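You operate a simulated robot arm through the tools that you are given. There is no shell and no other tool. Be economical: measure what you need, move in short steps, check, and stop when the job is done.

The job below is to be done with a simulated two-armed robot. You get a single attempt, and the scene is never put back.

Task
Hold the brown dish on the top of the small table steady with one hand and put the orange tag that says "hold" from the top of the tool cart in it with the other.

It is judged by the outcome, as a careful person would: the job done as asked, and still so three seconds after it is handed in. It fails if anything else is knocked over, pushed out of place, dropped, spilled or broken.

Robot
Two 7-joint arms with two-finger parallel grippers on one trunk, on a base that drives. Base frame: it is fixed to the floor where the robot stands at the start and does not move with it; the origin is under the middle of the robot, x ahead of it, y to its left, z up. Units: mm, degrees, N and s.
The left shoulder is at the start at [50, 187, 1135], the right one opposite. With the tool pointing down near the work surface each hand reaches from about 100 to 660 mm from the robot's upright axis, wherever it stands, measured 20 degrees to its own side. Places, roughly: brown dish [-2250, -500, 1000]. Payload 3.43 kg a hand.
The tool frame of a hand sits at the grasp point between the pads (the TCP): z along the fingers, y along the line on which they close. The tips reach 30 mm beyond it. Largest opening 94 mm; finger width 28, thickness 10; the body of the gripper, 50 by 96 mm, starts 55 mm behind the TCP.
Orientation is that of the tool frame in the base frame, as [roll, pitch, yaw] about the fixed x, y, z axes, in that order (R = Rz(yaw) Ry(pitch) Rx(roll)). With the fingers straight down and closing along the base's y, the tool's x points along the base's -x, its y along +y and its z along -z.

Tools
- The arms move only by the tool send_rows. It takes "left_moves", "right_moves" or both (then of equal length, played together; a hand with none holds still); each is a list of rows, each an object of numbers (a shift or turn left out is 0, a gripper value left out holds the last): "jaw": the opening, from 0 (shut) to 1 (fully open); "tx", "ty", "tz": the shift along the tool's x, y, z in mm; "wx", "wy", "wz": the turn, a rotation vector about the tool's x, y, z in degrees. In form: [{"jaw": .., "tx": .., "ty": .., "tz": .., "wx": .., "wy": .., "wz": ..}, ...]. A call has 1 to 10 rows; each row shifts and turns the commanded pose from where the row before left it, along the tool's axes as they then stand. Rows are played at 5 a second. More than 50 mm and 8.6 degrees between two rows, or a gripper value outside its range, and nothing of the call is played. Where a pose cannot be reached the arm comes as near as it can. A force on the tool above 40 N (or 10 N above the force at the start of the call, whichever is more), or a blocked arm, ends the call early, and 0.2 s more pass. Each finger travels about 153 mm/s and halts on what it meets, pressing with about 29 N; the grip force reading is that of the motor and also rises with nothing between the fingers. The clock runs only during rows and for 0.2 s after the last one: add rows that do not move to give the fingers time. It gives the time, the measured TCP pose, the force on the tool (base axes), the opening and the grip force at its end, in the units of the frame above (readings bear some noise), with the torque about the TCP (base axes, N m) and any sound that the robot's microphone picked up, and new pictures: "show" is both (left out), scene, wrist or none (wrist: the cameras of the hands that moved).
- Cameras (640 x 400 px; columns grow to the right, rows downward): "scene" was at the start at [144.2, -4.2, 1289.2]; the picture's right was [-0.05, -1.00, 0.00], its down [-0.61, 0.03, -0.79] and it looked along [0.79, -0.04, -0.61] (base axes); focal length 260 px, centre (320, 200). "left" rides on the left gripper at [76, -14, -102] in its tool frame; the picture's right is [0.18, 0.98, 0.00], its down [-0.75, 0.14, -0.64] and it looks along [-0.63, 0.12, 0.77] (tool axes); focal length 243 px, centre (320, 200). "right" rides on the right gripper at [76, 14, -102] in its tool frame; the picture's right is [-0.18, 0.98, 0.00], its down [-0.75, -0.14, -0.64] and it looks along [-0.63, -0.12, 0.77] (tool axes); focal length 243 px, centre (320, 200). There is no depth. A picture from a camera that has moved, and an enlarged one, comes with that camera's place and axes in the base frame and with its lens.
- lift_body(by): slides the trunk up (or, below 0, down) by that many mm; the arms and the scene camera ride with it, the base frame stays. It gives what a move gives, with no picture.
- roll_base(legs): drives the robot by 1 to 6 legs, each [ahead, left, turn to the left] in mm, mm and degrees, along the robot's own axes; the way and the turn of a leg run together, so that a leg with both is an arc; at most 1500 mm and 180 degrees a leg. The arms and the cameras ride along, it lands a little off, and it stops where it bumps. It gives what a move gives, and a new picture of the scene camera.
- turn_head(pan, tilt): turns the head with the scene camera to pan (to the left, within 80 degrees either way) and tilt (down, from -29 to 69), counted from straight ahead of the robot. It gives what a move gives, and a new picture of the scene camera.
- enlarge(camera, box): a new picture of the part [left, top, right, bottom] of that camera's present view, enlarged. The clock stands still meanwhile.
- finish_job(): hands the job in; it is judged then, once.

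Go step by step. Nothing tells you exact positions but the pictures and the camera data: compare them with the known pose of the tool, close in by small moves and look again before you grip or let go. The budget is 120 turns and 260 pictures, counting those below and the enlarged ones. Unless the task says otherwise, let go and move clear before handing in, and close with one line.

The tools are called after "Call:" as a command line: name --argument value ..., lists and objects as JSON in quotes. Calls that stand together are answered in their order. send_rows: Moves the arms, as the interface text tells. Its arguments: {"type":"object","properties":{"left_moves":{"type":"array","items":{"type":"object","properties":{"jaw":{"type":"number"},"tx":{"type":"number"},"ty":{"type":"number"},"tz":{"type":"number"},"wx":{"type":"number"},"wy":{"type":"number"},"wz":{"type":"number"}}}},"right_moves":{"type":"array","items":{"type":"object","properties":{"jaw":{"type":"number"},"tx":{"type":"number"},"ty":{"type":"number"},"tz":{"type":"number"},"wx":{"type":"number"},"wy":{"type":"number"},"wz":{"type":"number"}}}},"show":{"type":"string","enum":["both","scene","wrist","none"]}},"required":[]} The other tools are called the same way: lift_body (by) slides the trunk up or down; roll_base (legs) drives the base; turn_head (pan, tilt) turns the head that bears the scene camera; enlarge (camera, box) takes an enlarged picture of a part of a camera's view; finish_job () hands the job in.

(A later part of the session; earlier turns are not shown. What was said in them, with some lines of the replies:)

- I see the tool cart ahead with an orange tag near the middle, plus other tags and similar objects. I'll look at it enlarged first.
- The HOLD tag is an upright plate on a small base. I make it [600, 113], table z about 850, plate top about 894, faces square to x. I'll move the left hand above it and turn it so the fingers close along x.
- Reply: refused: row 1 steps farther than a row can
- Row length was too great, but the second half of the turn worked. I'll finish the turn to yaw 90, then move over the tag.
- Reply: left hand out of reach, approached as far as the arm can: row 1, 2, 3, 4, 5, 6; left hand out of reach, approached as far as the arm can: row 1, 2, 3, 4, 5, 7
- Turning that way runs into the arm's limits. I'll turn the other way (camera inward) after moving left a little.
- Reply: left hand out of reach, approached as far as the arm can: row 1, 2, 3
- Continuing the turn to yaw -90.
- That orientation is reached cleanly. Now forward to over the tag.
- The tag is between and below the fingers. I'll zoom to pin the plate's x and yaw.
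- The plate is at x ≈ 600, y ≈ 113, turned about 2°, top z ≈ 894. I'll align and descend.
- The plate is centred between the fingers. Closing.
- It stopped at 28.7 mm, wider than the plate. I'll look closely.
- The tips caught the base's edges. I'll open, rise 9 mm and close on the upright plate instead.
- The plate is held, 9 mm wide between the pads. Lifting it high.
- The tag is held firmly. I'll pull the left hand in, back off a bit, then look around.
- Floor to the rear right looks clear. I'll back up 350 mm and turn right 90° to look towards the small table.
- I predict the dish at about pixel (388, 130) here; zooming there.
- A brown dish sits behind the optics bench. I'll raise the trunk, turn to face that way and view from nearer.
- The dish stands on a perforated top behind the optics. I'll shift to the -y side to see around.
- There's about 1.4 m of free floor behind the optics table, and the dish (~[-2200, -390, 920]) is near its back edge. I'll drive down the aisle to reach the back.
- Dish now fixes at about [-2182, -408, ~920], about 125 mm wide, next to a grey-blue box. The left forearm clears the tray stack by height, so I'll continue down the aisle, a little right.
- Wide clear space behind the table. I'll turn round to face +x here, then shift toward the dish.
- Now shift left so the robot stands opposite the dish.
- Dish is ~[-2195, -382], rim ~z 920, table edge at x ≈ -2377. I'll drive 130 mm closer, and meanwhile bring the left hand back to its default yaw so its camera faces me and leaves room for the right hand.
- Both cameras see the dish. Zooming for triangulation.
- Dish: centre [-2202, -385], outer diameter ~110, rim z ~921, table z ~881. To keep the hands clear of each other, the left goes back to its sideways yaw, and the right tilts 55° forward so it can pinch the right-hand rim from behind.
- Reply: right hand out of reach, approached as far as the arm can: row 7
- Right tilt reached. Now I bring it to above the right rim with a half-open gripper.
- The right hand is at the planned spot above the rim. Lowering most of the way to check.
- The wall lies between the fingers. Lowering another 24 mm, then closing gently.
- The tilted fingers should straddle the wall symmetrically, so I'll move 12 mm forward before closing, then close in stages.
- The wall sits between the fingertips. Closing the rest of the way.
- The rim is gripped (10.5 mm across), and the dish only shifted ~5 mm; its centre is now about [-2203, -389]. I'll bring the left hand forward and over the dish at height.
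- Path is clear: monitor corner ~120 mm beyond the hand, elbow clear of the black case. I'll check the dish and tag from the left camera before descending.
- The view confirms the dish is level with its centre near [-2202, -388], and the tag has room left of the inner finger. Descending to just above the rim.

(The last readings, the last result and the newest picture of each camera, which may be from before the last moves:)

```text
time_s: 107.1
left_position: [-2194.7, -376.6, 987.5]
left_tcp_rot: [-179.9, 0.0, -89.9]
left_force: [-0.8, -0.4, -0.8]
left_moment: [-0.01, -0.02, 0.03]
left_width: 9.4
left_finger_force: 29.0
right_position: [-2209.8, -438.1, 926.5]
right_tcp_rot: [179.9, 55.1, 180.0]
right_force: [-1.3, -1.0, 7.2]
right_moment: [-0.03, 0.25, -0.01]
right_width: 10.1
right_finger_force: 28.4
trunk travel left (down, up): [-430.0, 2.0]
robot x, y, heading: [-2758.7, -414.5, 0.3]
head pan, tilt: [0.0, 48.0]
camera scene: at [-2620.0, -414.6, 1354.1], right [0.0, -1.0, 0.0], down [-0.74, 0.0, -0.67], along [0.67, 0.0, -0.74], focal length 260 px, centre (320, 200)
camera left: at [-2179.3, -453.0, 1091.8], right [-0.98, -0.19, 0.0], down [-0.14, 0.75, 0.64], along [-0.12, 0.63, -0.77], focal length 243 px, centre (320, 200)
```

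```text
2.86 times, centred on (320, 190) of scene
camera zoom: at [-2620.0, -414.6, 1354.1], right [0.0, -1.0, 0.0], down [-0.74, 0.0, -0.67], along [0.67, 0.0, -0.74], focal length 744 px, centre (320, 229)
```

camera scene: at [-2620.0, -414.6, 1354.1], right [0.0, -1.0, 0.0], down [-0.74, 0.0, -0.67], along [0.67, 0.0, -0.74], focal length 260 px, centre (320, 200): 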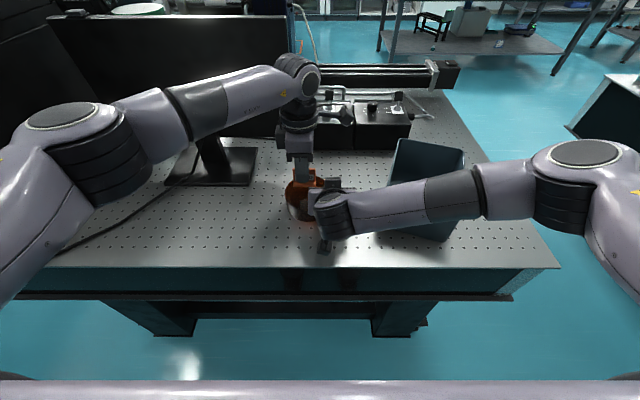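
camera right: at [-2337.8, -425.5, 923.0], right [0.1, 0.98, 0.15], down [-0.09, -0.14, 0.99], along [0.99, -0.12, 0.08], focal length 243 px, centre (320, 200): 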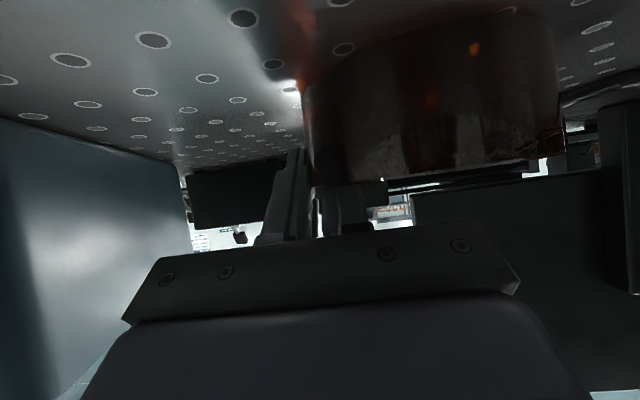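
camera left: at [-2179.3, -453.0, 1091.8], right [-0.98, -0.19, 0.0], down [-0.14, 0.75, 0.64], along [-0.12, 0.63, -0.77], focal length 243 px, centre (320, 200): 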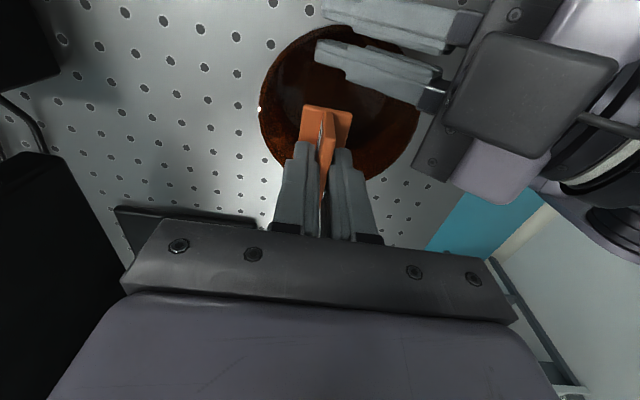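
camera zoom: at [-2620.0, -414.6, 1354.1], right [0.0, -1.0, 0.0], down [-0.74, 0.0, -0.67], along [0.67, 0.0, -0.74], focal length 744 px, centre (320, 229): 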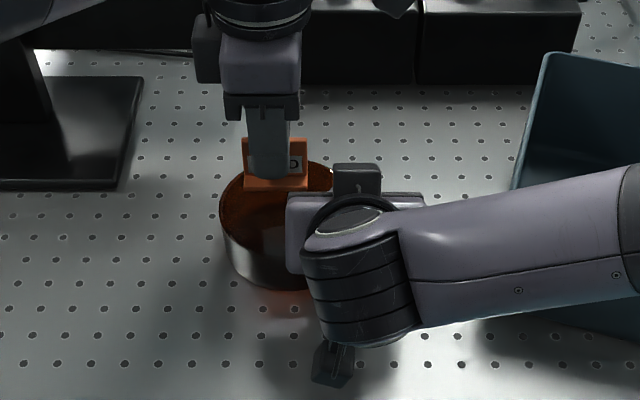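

Alignment is good and tag footprint lies within the rim. Descending further into the dish.

Call:
send_rows --left_moves '[{"tz": 14}, {"tz": 14}, {"tz": 10}, {}]'

Call:
enlarge --camera "left" --box '[220, 20, 440, 200]'

Call:
enlarge --camera "scene" --box '[250, 120, 390, 260]'

```text
time_s: 108.1
left_position: [-2193.1, -375.4, 950.8]
left_tcp_rot: [-179.8, 0.0, -89.8]
left_force: [0.1, 0.2, -1.2]
left_moment: [0.0, 0.03, -0.04]
left_width: 9.0
left_finger_force: 29.1
right_position: [-2209.8, -438.9, 926.8]
right_tcp_rot: [179.9, 55.1, 179.9]
right_force: [-0.9, 0.1, 7.0]
right_moment: [0.03, 0.17, 0.03]
right_width: 9.9
right_finger_force: 29.3
trunk travel left (down, up): [-430.0, 2.0]
robot x, y, heading: [-2754.9, -412.6, 0.0]
head pan, tilt: [0.0, 48.0]
camera scene: at [-2620.0, -414.5, 1354.1], right [0.0, -1.0, 0.0], down [-0.74, 0.0, -0.67], along [0.67, 0.0, -0.74], focal length 260 px, centre (320, 200)
camera left: at [-2178.8, -452.1, 1053.5], right [-0.98, -0.19, 0.0], down [-0.14, 0.75, 0.64], along [-0.12, 0.63, -0.77], focal length 243 px, centre (320, 200)
```

scene: 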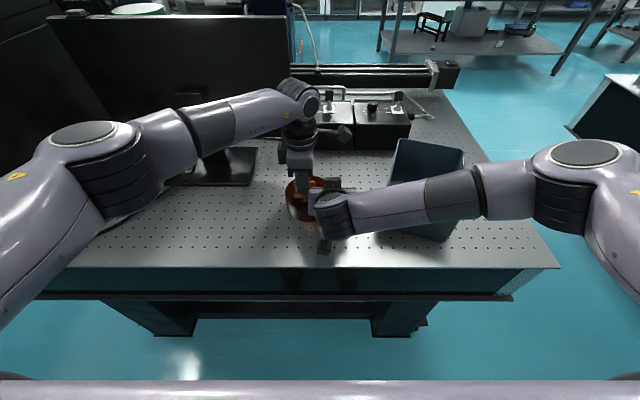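
left: 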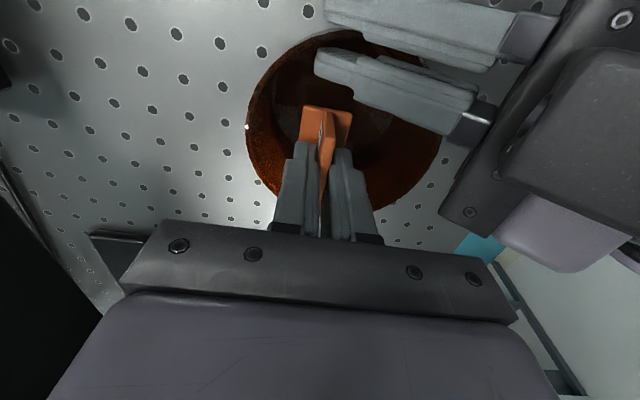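

```text
2.22 times, centred on (330, 110) of left
camera zoom: at [-2178.8, -452.1, 1053.5], right [-0.98, -0.19, 0.0], down [-0.14, 0.75, 0.64], along [-0.12, 0.63, -0.77], focal length 539 px, centre (298, 400)
```

zoom: 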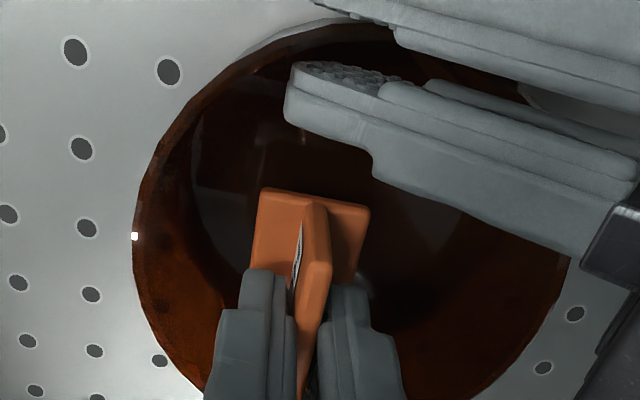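

```text
2.86 times, centred on (320, 190) of scene
camera zoom: at [-2620.0, -414.5, 1354.1], right [0.0, -1.0, 0.0], down [-0.74, 0.0, -0.67], along [0.67, 0.0, -0.74], focal length 744 px, centre (320, 229)
```

zoom: 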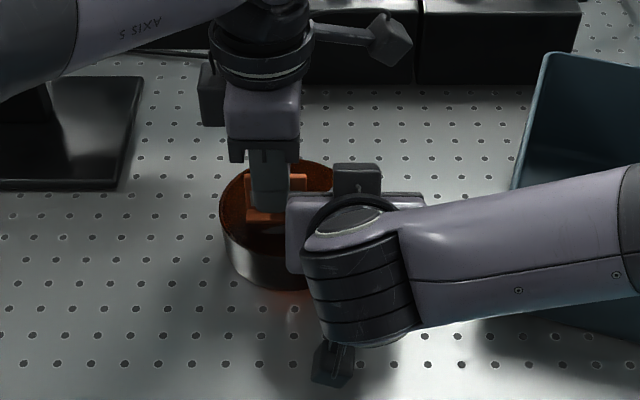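

Tag is below the rim. Small steps down now, watching the left force.

Call:
send_rows --left_moves '[{"tz": 4}, {"tz": 3}, {"tz": 2}, {}]' --show "none"

Call:
send_rows --left_moves '[{"tz": 2}, {"tz": 2}, {}]' --show "wrist"

```text
time_s: 109.1
left_position: [-2194.4, -374.5, 941.8]
left_tcp_rot: [-179.8, 0.0, -90.0]
left_force: [0.4, -0.2, -0.4]
left_moment: [-0.02, 0.01, -0.01]
left_width: 9.2
left_finger_force: 29.4
right_position: [-2209.5, -438.9, 926.5]
right_tcp_rot: [179.8, 55.1, 179.9]
right_force: [-0.2, -0.6, 7.0]
right_moment: [-0.02, 0.19, -0.01]
right_width: 10.1
right_finger_force: 28.8
trunk travel left (down, up): [-430.0, 2.0]
robot x, y, heading: [-2756.0, -415.7, 0.3]
head pan, tilt: [0.0, 48.0]
```

```text
time_s: 109.9
left_position: [-2195.0, -376.2, 935.8]
left_tcp_rot: [-179.9, 0.0, -89.9]
left_force: [-0.8, -0.3, -0.2]
left_moment: [0.0, 0.03, 0.05]
left_width: 9.3
left_finger_force: 29.3
right_position: [-2209.6, -438.2, 926.0]
right_tcp_rot: [179.9, 55.0, -179.9]
right_force: [0.3, -0.4, 7.0]
right_moment: [0.02, 0.21, 0.03]
right_width: 10.0
right_finger_force: 29.2
trunk travel left (down, up): [-430.0, 2.0]
robot x, y, heading: [-2757.1, -415.8, 0.3]
head pan, tilt: [0.0, 48.0]
camera left: at [-2179.6, -452.7, 1039.8], right [-0.98, -0.19, 0.0], down [-0.14, 0.75, 0.64], along [-0.12, 0.63, -0.77], focal length 243 px, centre (320, 200)
```

left: 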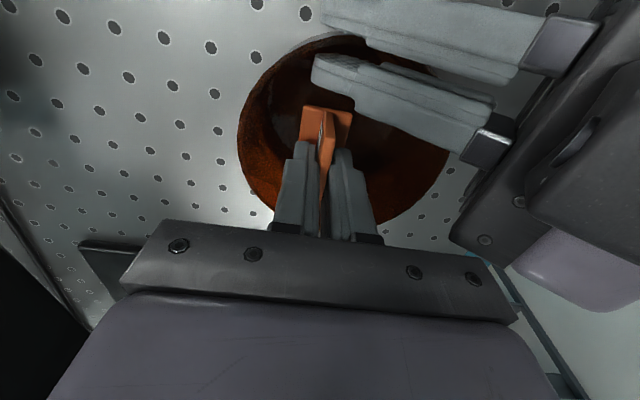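

No contact yet, continuing by 2 mm steps.

Call:
send_rows --left_moves '[{"tz": 1.5}, {"tz": 1.5}, {}]' --show "none"

Call:
send_rows --left_moves '[{"tz": 1}, {"tz": 1}, {}]' --show "wrist"

Call:
enlarge --camera "left" --box '[220, 20, 440, 200]'

```text
time_s: 110.7
left_position: [-2194.8, -375.7, 933.3]
left_tcp_rot: [-179.9, -0.1, -89.9]
left_force: [-0.2, -0.9, -0.3]
left_moment: [0.0, -0.02, -0.02]
left_width: 8.8
left_finger_force: 28.8
right_position: [-2209.7, -437.4, 926.8]
right_tcp_rot: [179.9, 55.1, 179.9]
right_force: [0.2, -0.6, 7.5]
right_moment: [0.01, 0.17, -0.02]
right_width: 10.1
right_finger_force: 28.9
trunk travel left (down, up): [-430.0, 2.0]
robot x, y, heading: [-2757.0, -415.0, 0.4]
head pan, tilt: [0.0, 48.0]
```

```text
time_s: 111.5
left_position: [-2195.4, -375.3, 931.5]
left_tcp_rot: [-179.9, 0.1, -89.8]
left_force: [-0.1, 0.1, -0.2]
left_moment: [-0.03, 0.02, -0.01]
left_width: 9.0
left_finger_force: 28.5
right_position: [-2209.8, -438.0, 926.4]
right_tcp_rot: [179.9, 55.0, 179.9]
right_force: [0.8, -1.0, 8.7]
right_moment: [0.03, 0.21, 0.02]
right_width: 10.1
right_finger_force: 29.3
trunk travel left (down, up): [-430.0, 2.0]
robot x, y, heading: [-2757.4, -415.6, 0.2]
head pan, tilt: [0.0, 48.0]
camera left: at [-2179.4, -452.3, 1035.1], right [-0.98, -0.19, 0.0], down [-0.14, 0.75, 0.64], along [-0.12, 0.63, -0.77], focal length 243 px, centre (320, 200)
```

left: 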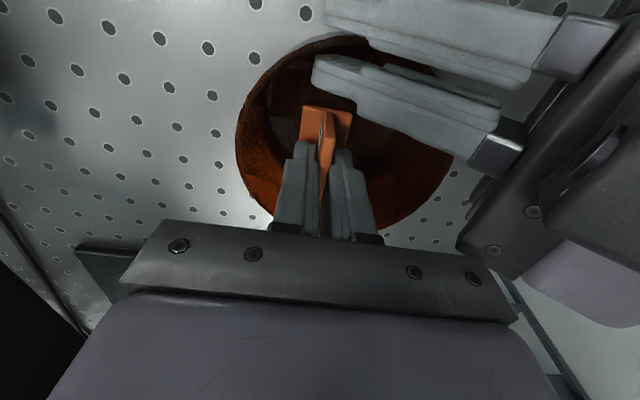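

```text
2.22 times, centred on (330, 110) of left
camera zoom: at [-2179.4, -452.3, 1035.1], right [-0.98, -0.19, 0.0], down [-0.14, 0.75, 0.64], along [-0.12, 0.63, -0.77], focal length 539 px, centre (298, 400)
```

zoom: 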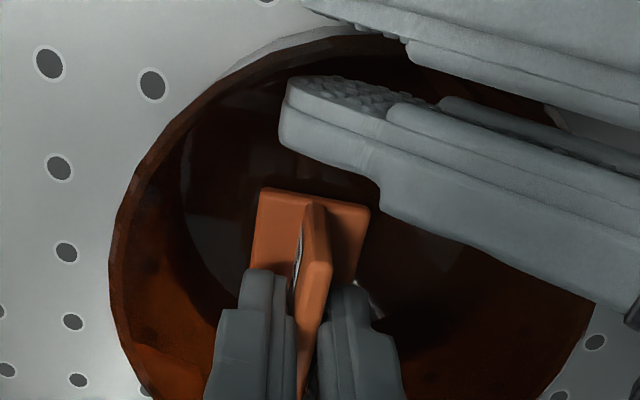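

Call:
send_rows --left_moves '[{"ty": -3, "tz": 1}, {"tz": 1}, {}]' --show "none"

Call:
send_rows --left_moves '[{"tz": 1}, {"tz": 1}, {}]' --show "wrist"

Call:
enlarge --camera "right" --box '[260, 60, 500, 220]'

```text
time_s: 112.3
left_position: [-2191.6, -375.8, 929.9]
left_tcp_rot: [-180.0, 0.1, -89.9]
left_force: [0.4, -0.1, -0.7]
left_moment: [0.03, 0.02, 0.02]
left_width: 9.2
left_finger_force: 29.0
right_position: [-2210.5, -439.9, 926.3]
right_tcp_rot: [179.9, 55.1, 179.9]
right_force: [0.9, -0.1, 8.9]
right_moment: [0.01, 0.19, 0.02]
right_width: 9.4
right_finger_force: 29.0
trunk travel left (down, up): [-430.0, 2.0]
robot x, y, heading: [-2754.9, -418.8, 0.2]
head pan, tilt: [0.0, 48.0]
```

```text
time_s: 113.1
left_position: [-2191.7, -377.2, 929.0]
left_tcp_rot: [-179.9, 0.0, -90.0]
left_force: [-1.4, 0.3, 1.8]
left_moment: [0.06, 0.0, 0.04]
left_width: 9.1
left_finger_force: 28.5
right_position: [-2209.8, -438.7, 926.9]
right_tcp_rot: [179.9, 55.0, -179.9]
right_force: [1.2, -0.3, 8.6]
right_moment: [-0.13, 0.28, -0.02]
right_width: 10.0
right_finger_force: 28.9
trunk travel left (down, up): [-430.0, 2.0]
robot x, y, heading: [-2757.1, -411.6, 0.1]
head pan, tilt: [0.0, 48.0]
camera left: at [-2176.5, -453.0, 1031.8], right [-0.98, -0.19, 0.0], down [-0.14, 0.75, 0.64], along [-0.12, 0.63, -0.77], focal length 243 px, centre (320, 200)
```

left: 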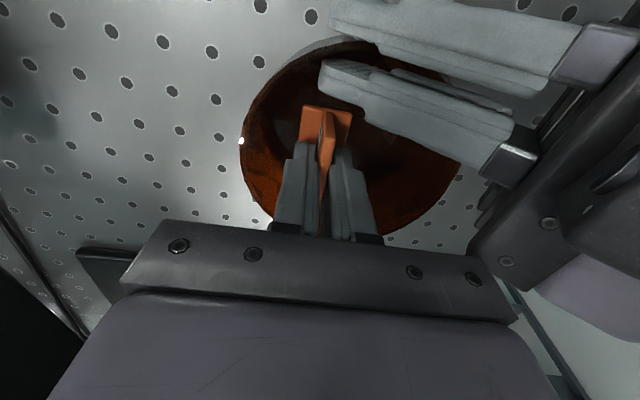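

```text
2.50 times, centred on (380, 140) of right
camera zoom: at [-2338.2, -425.5, 923.2], right [0.1, 0.98, 0.15], down [-0.1, -0.14, 0.99], along [0.99, -0.12, 0.08], focal length 606 px, centre (170, 350)
```

zoom: 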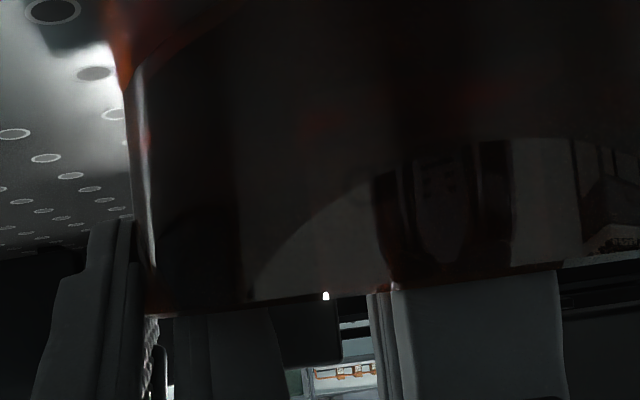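

First light contact shows (1.8 N). One more mm, then release gently.

Call:
send_rows --left_moves '[{"tz": 1}, {}]' --show "none"

Call:
send_rows --left_moves '[{"jaw": 0.14}, {"jaw": 0.2}, {"jaw": 0.26}, {}, {}]' --show "wrist"

Call:
enlarge --camera "left" --box '[220, 20, 440, 240]'

```text
time_s: 113.7
left_position: [-2190.9, -377.0, 927.5]
left_tcp_rot: [-179.9, -0.1, -89.9]
left_force: [-0.1, -0.4, 7.1]
left_moment: [0.18, 0.0, -0.05]
left_width: 9.3
left_finger_force: 28.9
right_position: [-2209.6, -438.1, 926.2]
right_tcp_rot: [180.0, 55.1, 180.0]
right_force: [3.1, 1.9, 7.4]
right_moment: [-0.21, 0.54, -0.11]
right_width: 10.0
right_finger_force: 29.6
trunk travel left (down, up): [-430.0, 2.0]
robot x, y, heading: [-2754.7, -413.6, -0.1]
head pan, tilt: [0.0, 48.0]
```

```text
time_s: 114.9
left_position: [-2192.3, -375.1, 927.6]
left_tcp_rot: [-179.8, 0.0, -89.9]
left_force: [-0.5, -0.1, -0.6]
left_moment: [0.02, 0.0, 0.02]
left_width: 24.6
left_finger_force: 0.0
right_position: [-2210.0, -438.4, 927.9]
right_tcp_rot: [179.9, 55.1, -180.0]
right_force: [-0.8, -0.5, 9.9]
right_moment: [0.11, 0.33, -0.01]
right_width: 10.0
right_finger_force: 28.7
trunk travel left (down, up): [-430.0, 2.0]
robot x, y, heading: [-2755.2, -414.6, 0.1]
head pan, tilt: [0.0, 48.0]
camera left: at [-2177.1, -452.9, 1030.5], right [-0.98, -0.19, 0.0], down [-0.14, 0.75, 0.64], along [-0.12, 0.63, -0.77], focal length 243 px, centre (320, 200)
```

left: 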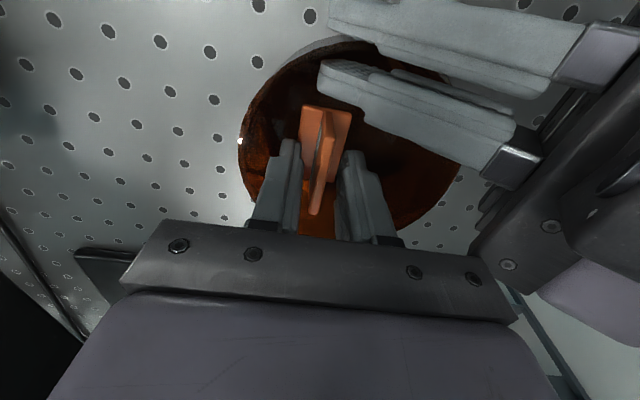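

```text
1.82 times, centred on (330, 130) of left
camera zoom: at [-2177.1, -452.9, 1030.5], right [-0.98, -0.19, 0.0], down [-0.14, 0.75, 0.64], along [-0.12, 0.63, -0.77], focal length 441 px, centre (302, 327)
```

zoom: 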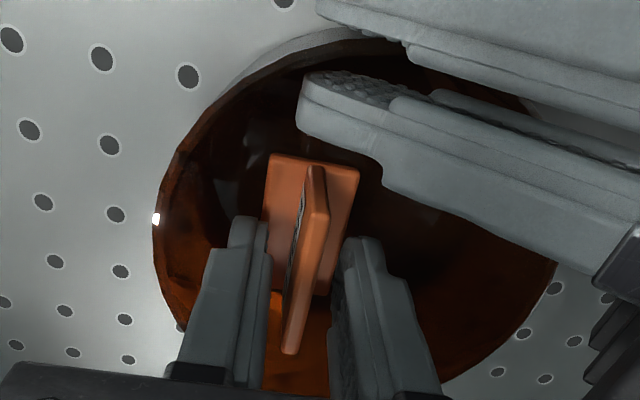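

The tag stands free in the dish. Raising the left hand straight up.

Call:
send_rows --left_moves '[{"tz": -15}, {"tz": -25}, {"tz": -45}, {"tz": -45}, {"tz": -45}, {"tz": -45}, {}]'

Call:
enlarge --camera "left" --box '[260, 0, 440, 130]'

```text
time_s: 116.5
left_position: [-2192.2, -376.4, 1147.7]
left_tcp_rot: [-179.9, 0.0, -89.9]
left_force: [0.0, -0.1, 0.1]
left_moment: [-0.01, 0.01, -0.03]
left_width: 24.3
left_finger_force: 0.1
right_position: [-2210.8, -440.1, 928.5]
right_tcp_rot: [180.0, 55.1, 180.0]
right_force: [-0.7, -1.2, 10.0]
right_moment: [0.07, 0.32, 0.08]
right_width: 10.0
right_finger_force: 28.9
trunk travel left (down, up): [-430.0, 2.0]
robot x, y, heading: [-2755.6, -412.3, 0.4]
head pan, tilt: [0.0, 48.0]
camera scene: at [-2620.3, -414.6, 1354.2], right [0.0, -1.0, 0.0], down [-0.74, 0.0, -0.67], along [0.67, 0.0, -0.74], focal length 260 px, centre (320, 200)
camera left: at [-2176.9, -453.2, 1251.4], right [-0.98, -0.19, 0.0], down [-0.14, 0.75, 0.64], along [-0.12, 0.63, -0.77], focal length 243 px, centre (320, 200)
```

scene: 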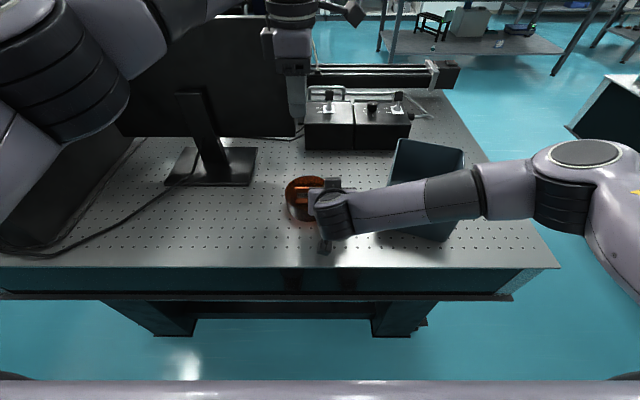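
left: 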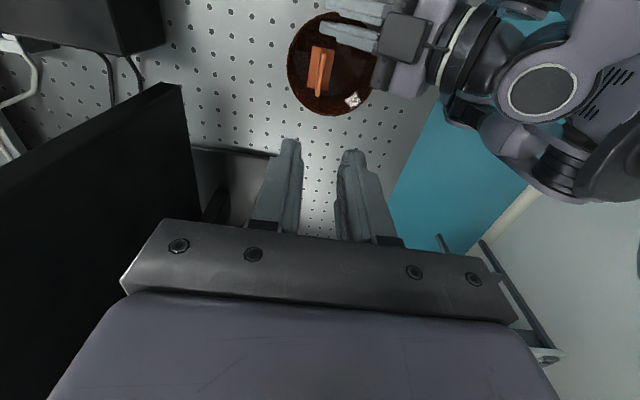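

```text
3.08 times, centred on (350, 65) of left
camera zoom: at [-2176.9, -453.2, 1251.4], right [-0.98, -0.19, 0.0], down [-0.14, 0.75, 0.64], along [-0.12, 0.63, -0.77], focal length 746 px, centre (228, 615)
```

zoom: 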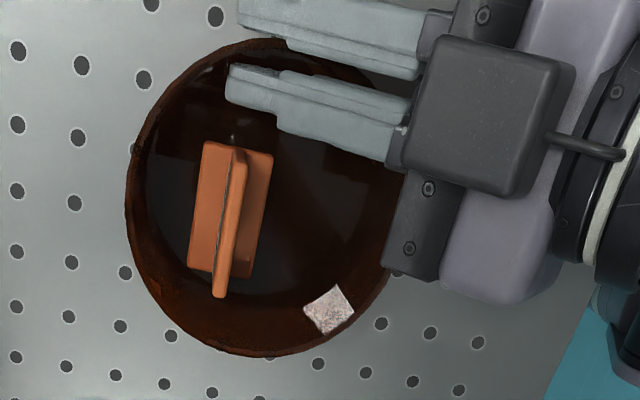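

The tag stands upright in the dish. I'll move the left hand away first, then gently release the right.

Call:
send_rows --left_moves '[{"tx": -41}, {"tx": -41}, {"tx": -41}, {"ty": 41}, {"ty": 41}, {"ty": 41}, {"ty": 41}, {}]' --show "none"

Call:
send_rows --right_moves '[{"jaw": 0.12}, {"jaw": 0.15}, {"jaw": 0.2}, {"jaw": 0.25}, {}, {}]' --show "both"

Call:
enlarge --camera "scene" --box '[250, 140, 370, 240]'

```text
time_s: 118.3
left_position: [-2357.7, -252.1, 1148.0]
left_tcp_rot: [-179.8, 0.0, -89.8]
left_force: [-0.4, 0.4, -0.2]
left_moment: [0.02, 0.01, 0.0]
left_width: 24.3
left_finger_force: 0.0
right_position: [-2209.1, -438.8, 927.0]
right_tcp_rot: [180.0, 55.0, -180.0]
right_force: [0.1, -0.8, 10.0]
right_moment: [0.01, 0.29, 0.03]
right_width: 10.1
right_finger_force: 29.1
trunk travel left (down, up): [-430.0, 2.0]
robot x, y, heading: [-2756.2, -415.7, 0.3]
head pan, tilt: [0.0, 48.0]
```

```text
time_s: 119.7
left_position: [-2356.7, -253.3, 1146.5]
left_tcp_rot: [179.9, 0.0, -89.9]
left_force: [0.3, 0.2, 0.5]
left_moment: [-0.01, 0.0, -0.01]
left_width: 24.4
left_finger_force: 0.1
right_position: [-2209.3, -438.1, 925.7]
right_tcp_rot: [180.0, 55.1, -179.9]
right_force: [-0.3, -0.2, 0.5]
right_moment: [0.05, 0.0, -0.01]
right_width: 23.7
right_finger_force: 0.1
trunk travel left (down, up): [-430.0, 2.0]
robot x, y, heading: [-2758.5, -415.3, 0.4]
head pan, tilt: [0.0, 48.0]
camera scene: at [-2619.3, -414.6, 1354.0], right [0.0, -1.0, 0.0], down [-0.74, 0.0, -0.67], along [0.67, 0.0, -0.74], focal length 260 px, centre (320, 200)
camera right: at [-2337.8, -425.5, 922.8], right [0.1, 0.98, 0.15], down [-0.09, -0.14, 0.99], along [0.99, -0.12, 0.08], focal length 243 px, centre (320, 200)
```

scene: 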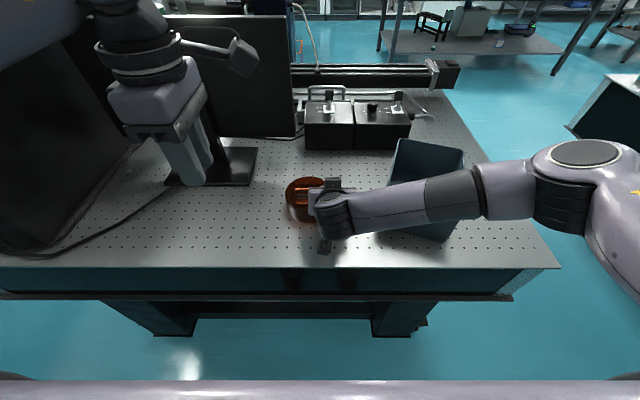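
right: 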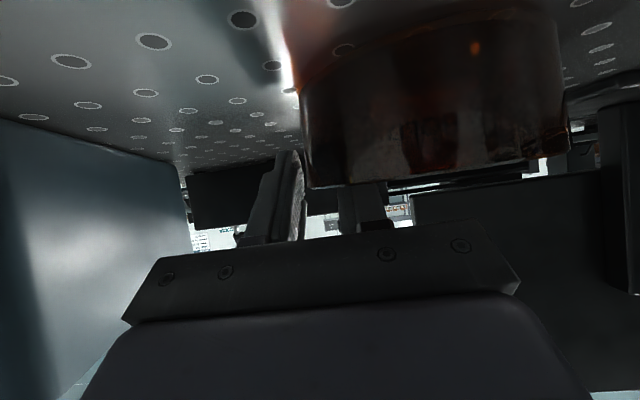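

```text
4.00 times, centred on (310, 190) of scene
camera zoom: at [-2619.3, -414.6, 1354.0], right [0.0, -1.0, 0.0], down [-0.74, 0.0, -0.67], along [0.67, 0.0, -0.74], focal length 1042 px, centre (360, 240)
```

zoom: 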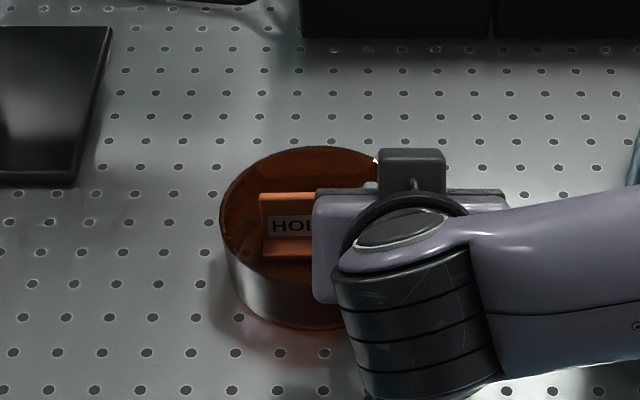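

Released with no reaction. Lifting the right hand straight up.

Call:
send_rows --right_moves '[{"tx": -8.2, "tz": -5.7}, {"tx": -16.4, "tz": -11.5}, {"tx": -32.8, "tz": -23}, {"tx": -32.8, "tz": -23}, {"tx": -32.8, "tz": -23}, {}]' --show "none"

Call:
send_rows --right_moves '[{"tx": 13, "ty": -15, "tz": -25}, {"tx": 13, "ty": -15, "tz": -25}, {"tx": 13, "ty": -15, "tz": -25}, {"tx": 13, "ty": -15, "tz": -25}, {}, {}]' --show "scene"

Call:
enlarge --camera "scene" --box '[250, 140, 370, 240]'

```text
time_s: 121.1
left_position: [-2356.6, -251.8, 1146.3]
left_tcp_rot: [179.9, 0.0, -89.9]
left_force: [-0.6, -0.3, 0.1]
left_moment: [0.02, -0.02, 0.04]
left_width: 24.8
left_finger_force: 0.1
right_position: [-2209.4, -437.3, 1076.7]
right_tcp_rot: [179.9, 54.9, 180.0]
right_force: [0.2, 0.2, 0.4]
right_moment: [-0.01, -0.01, -0.03]
right_width: 23.6
right_finger_force: 0.1
trunk travel left (down, up): [-430.0, 2.0]
robot x, y, heading: [-2754.5, -415.8, 0.3]
head pan, tilt: [0.0, 48.0]
```

```text
time_s: 122.5
left_position: [-2357.4, -252.5, 1147.1]
left_tcp_rot: [-180.0, 0.0, -89.9]
left_force: [-0.4, 0.2, -0.7]
left_moment: [-0.04, 0.02, 0.03]
left_width: 24.4
left_finger_force: 0.1
right_position: [-2321.3, -498.4, 1090.8]
right_tcp_rot: [179.9, 55.0, -180.0]
right_force: [0.1, -0.4, 0.5]
right_moment: [0.0, -0.02, 0.0]
right_width: 23.6
right_finger_force: 0.1
trunk travel left (down, up): [-430.0, 2.0]
robot x, y, heading: [-2756.9, -413.0, 0.3]
head pan, tilt: [0.0, 48.0]
camera scene: at [-2619.4, -414.6, 1354.0], right [0.0, -1.0, 0.0], down [-0.74, 0.0, -0.67], along [0.67, 0.0, -0.74], focal length 260 px, centre (320, 200)
```

scene: 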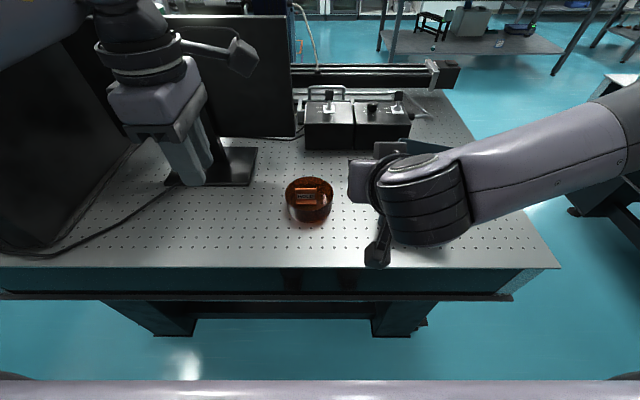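

```text
4.00 times, centred on (310, 190) of scene
camera zoom: at [-2619.4, -414.6, 1354.0], right [0.0, -1.0, 0.0], down [-0.74, 0.0, -0.67], along [0.67, 0.0, -0.74], focal length 1042 px, centre (360, 240)
```

zoom: 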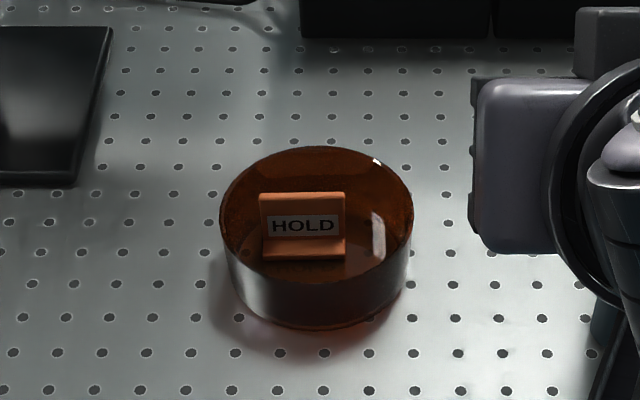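

The HOLD tag stands upright in the brown dish, and both hands are clear with nothing else disturbed. Handing in.

Call:
finish_job

```text
The job is handed in.
```

The orange "HOLD" tag is standing upright in the brown dish on the small table. The right hand gripped the dish's rim while the left put the tag in. Gripping the rim slid the dish about 5 mm. Both hands are clear, and I saw nothing else disturbed.
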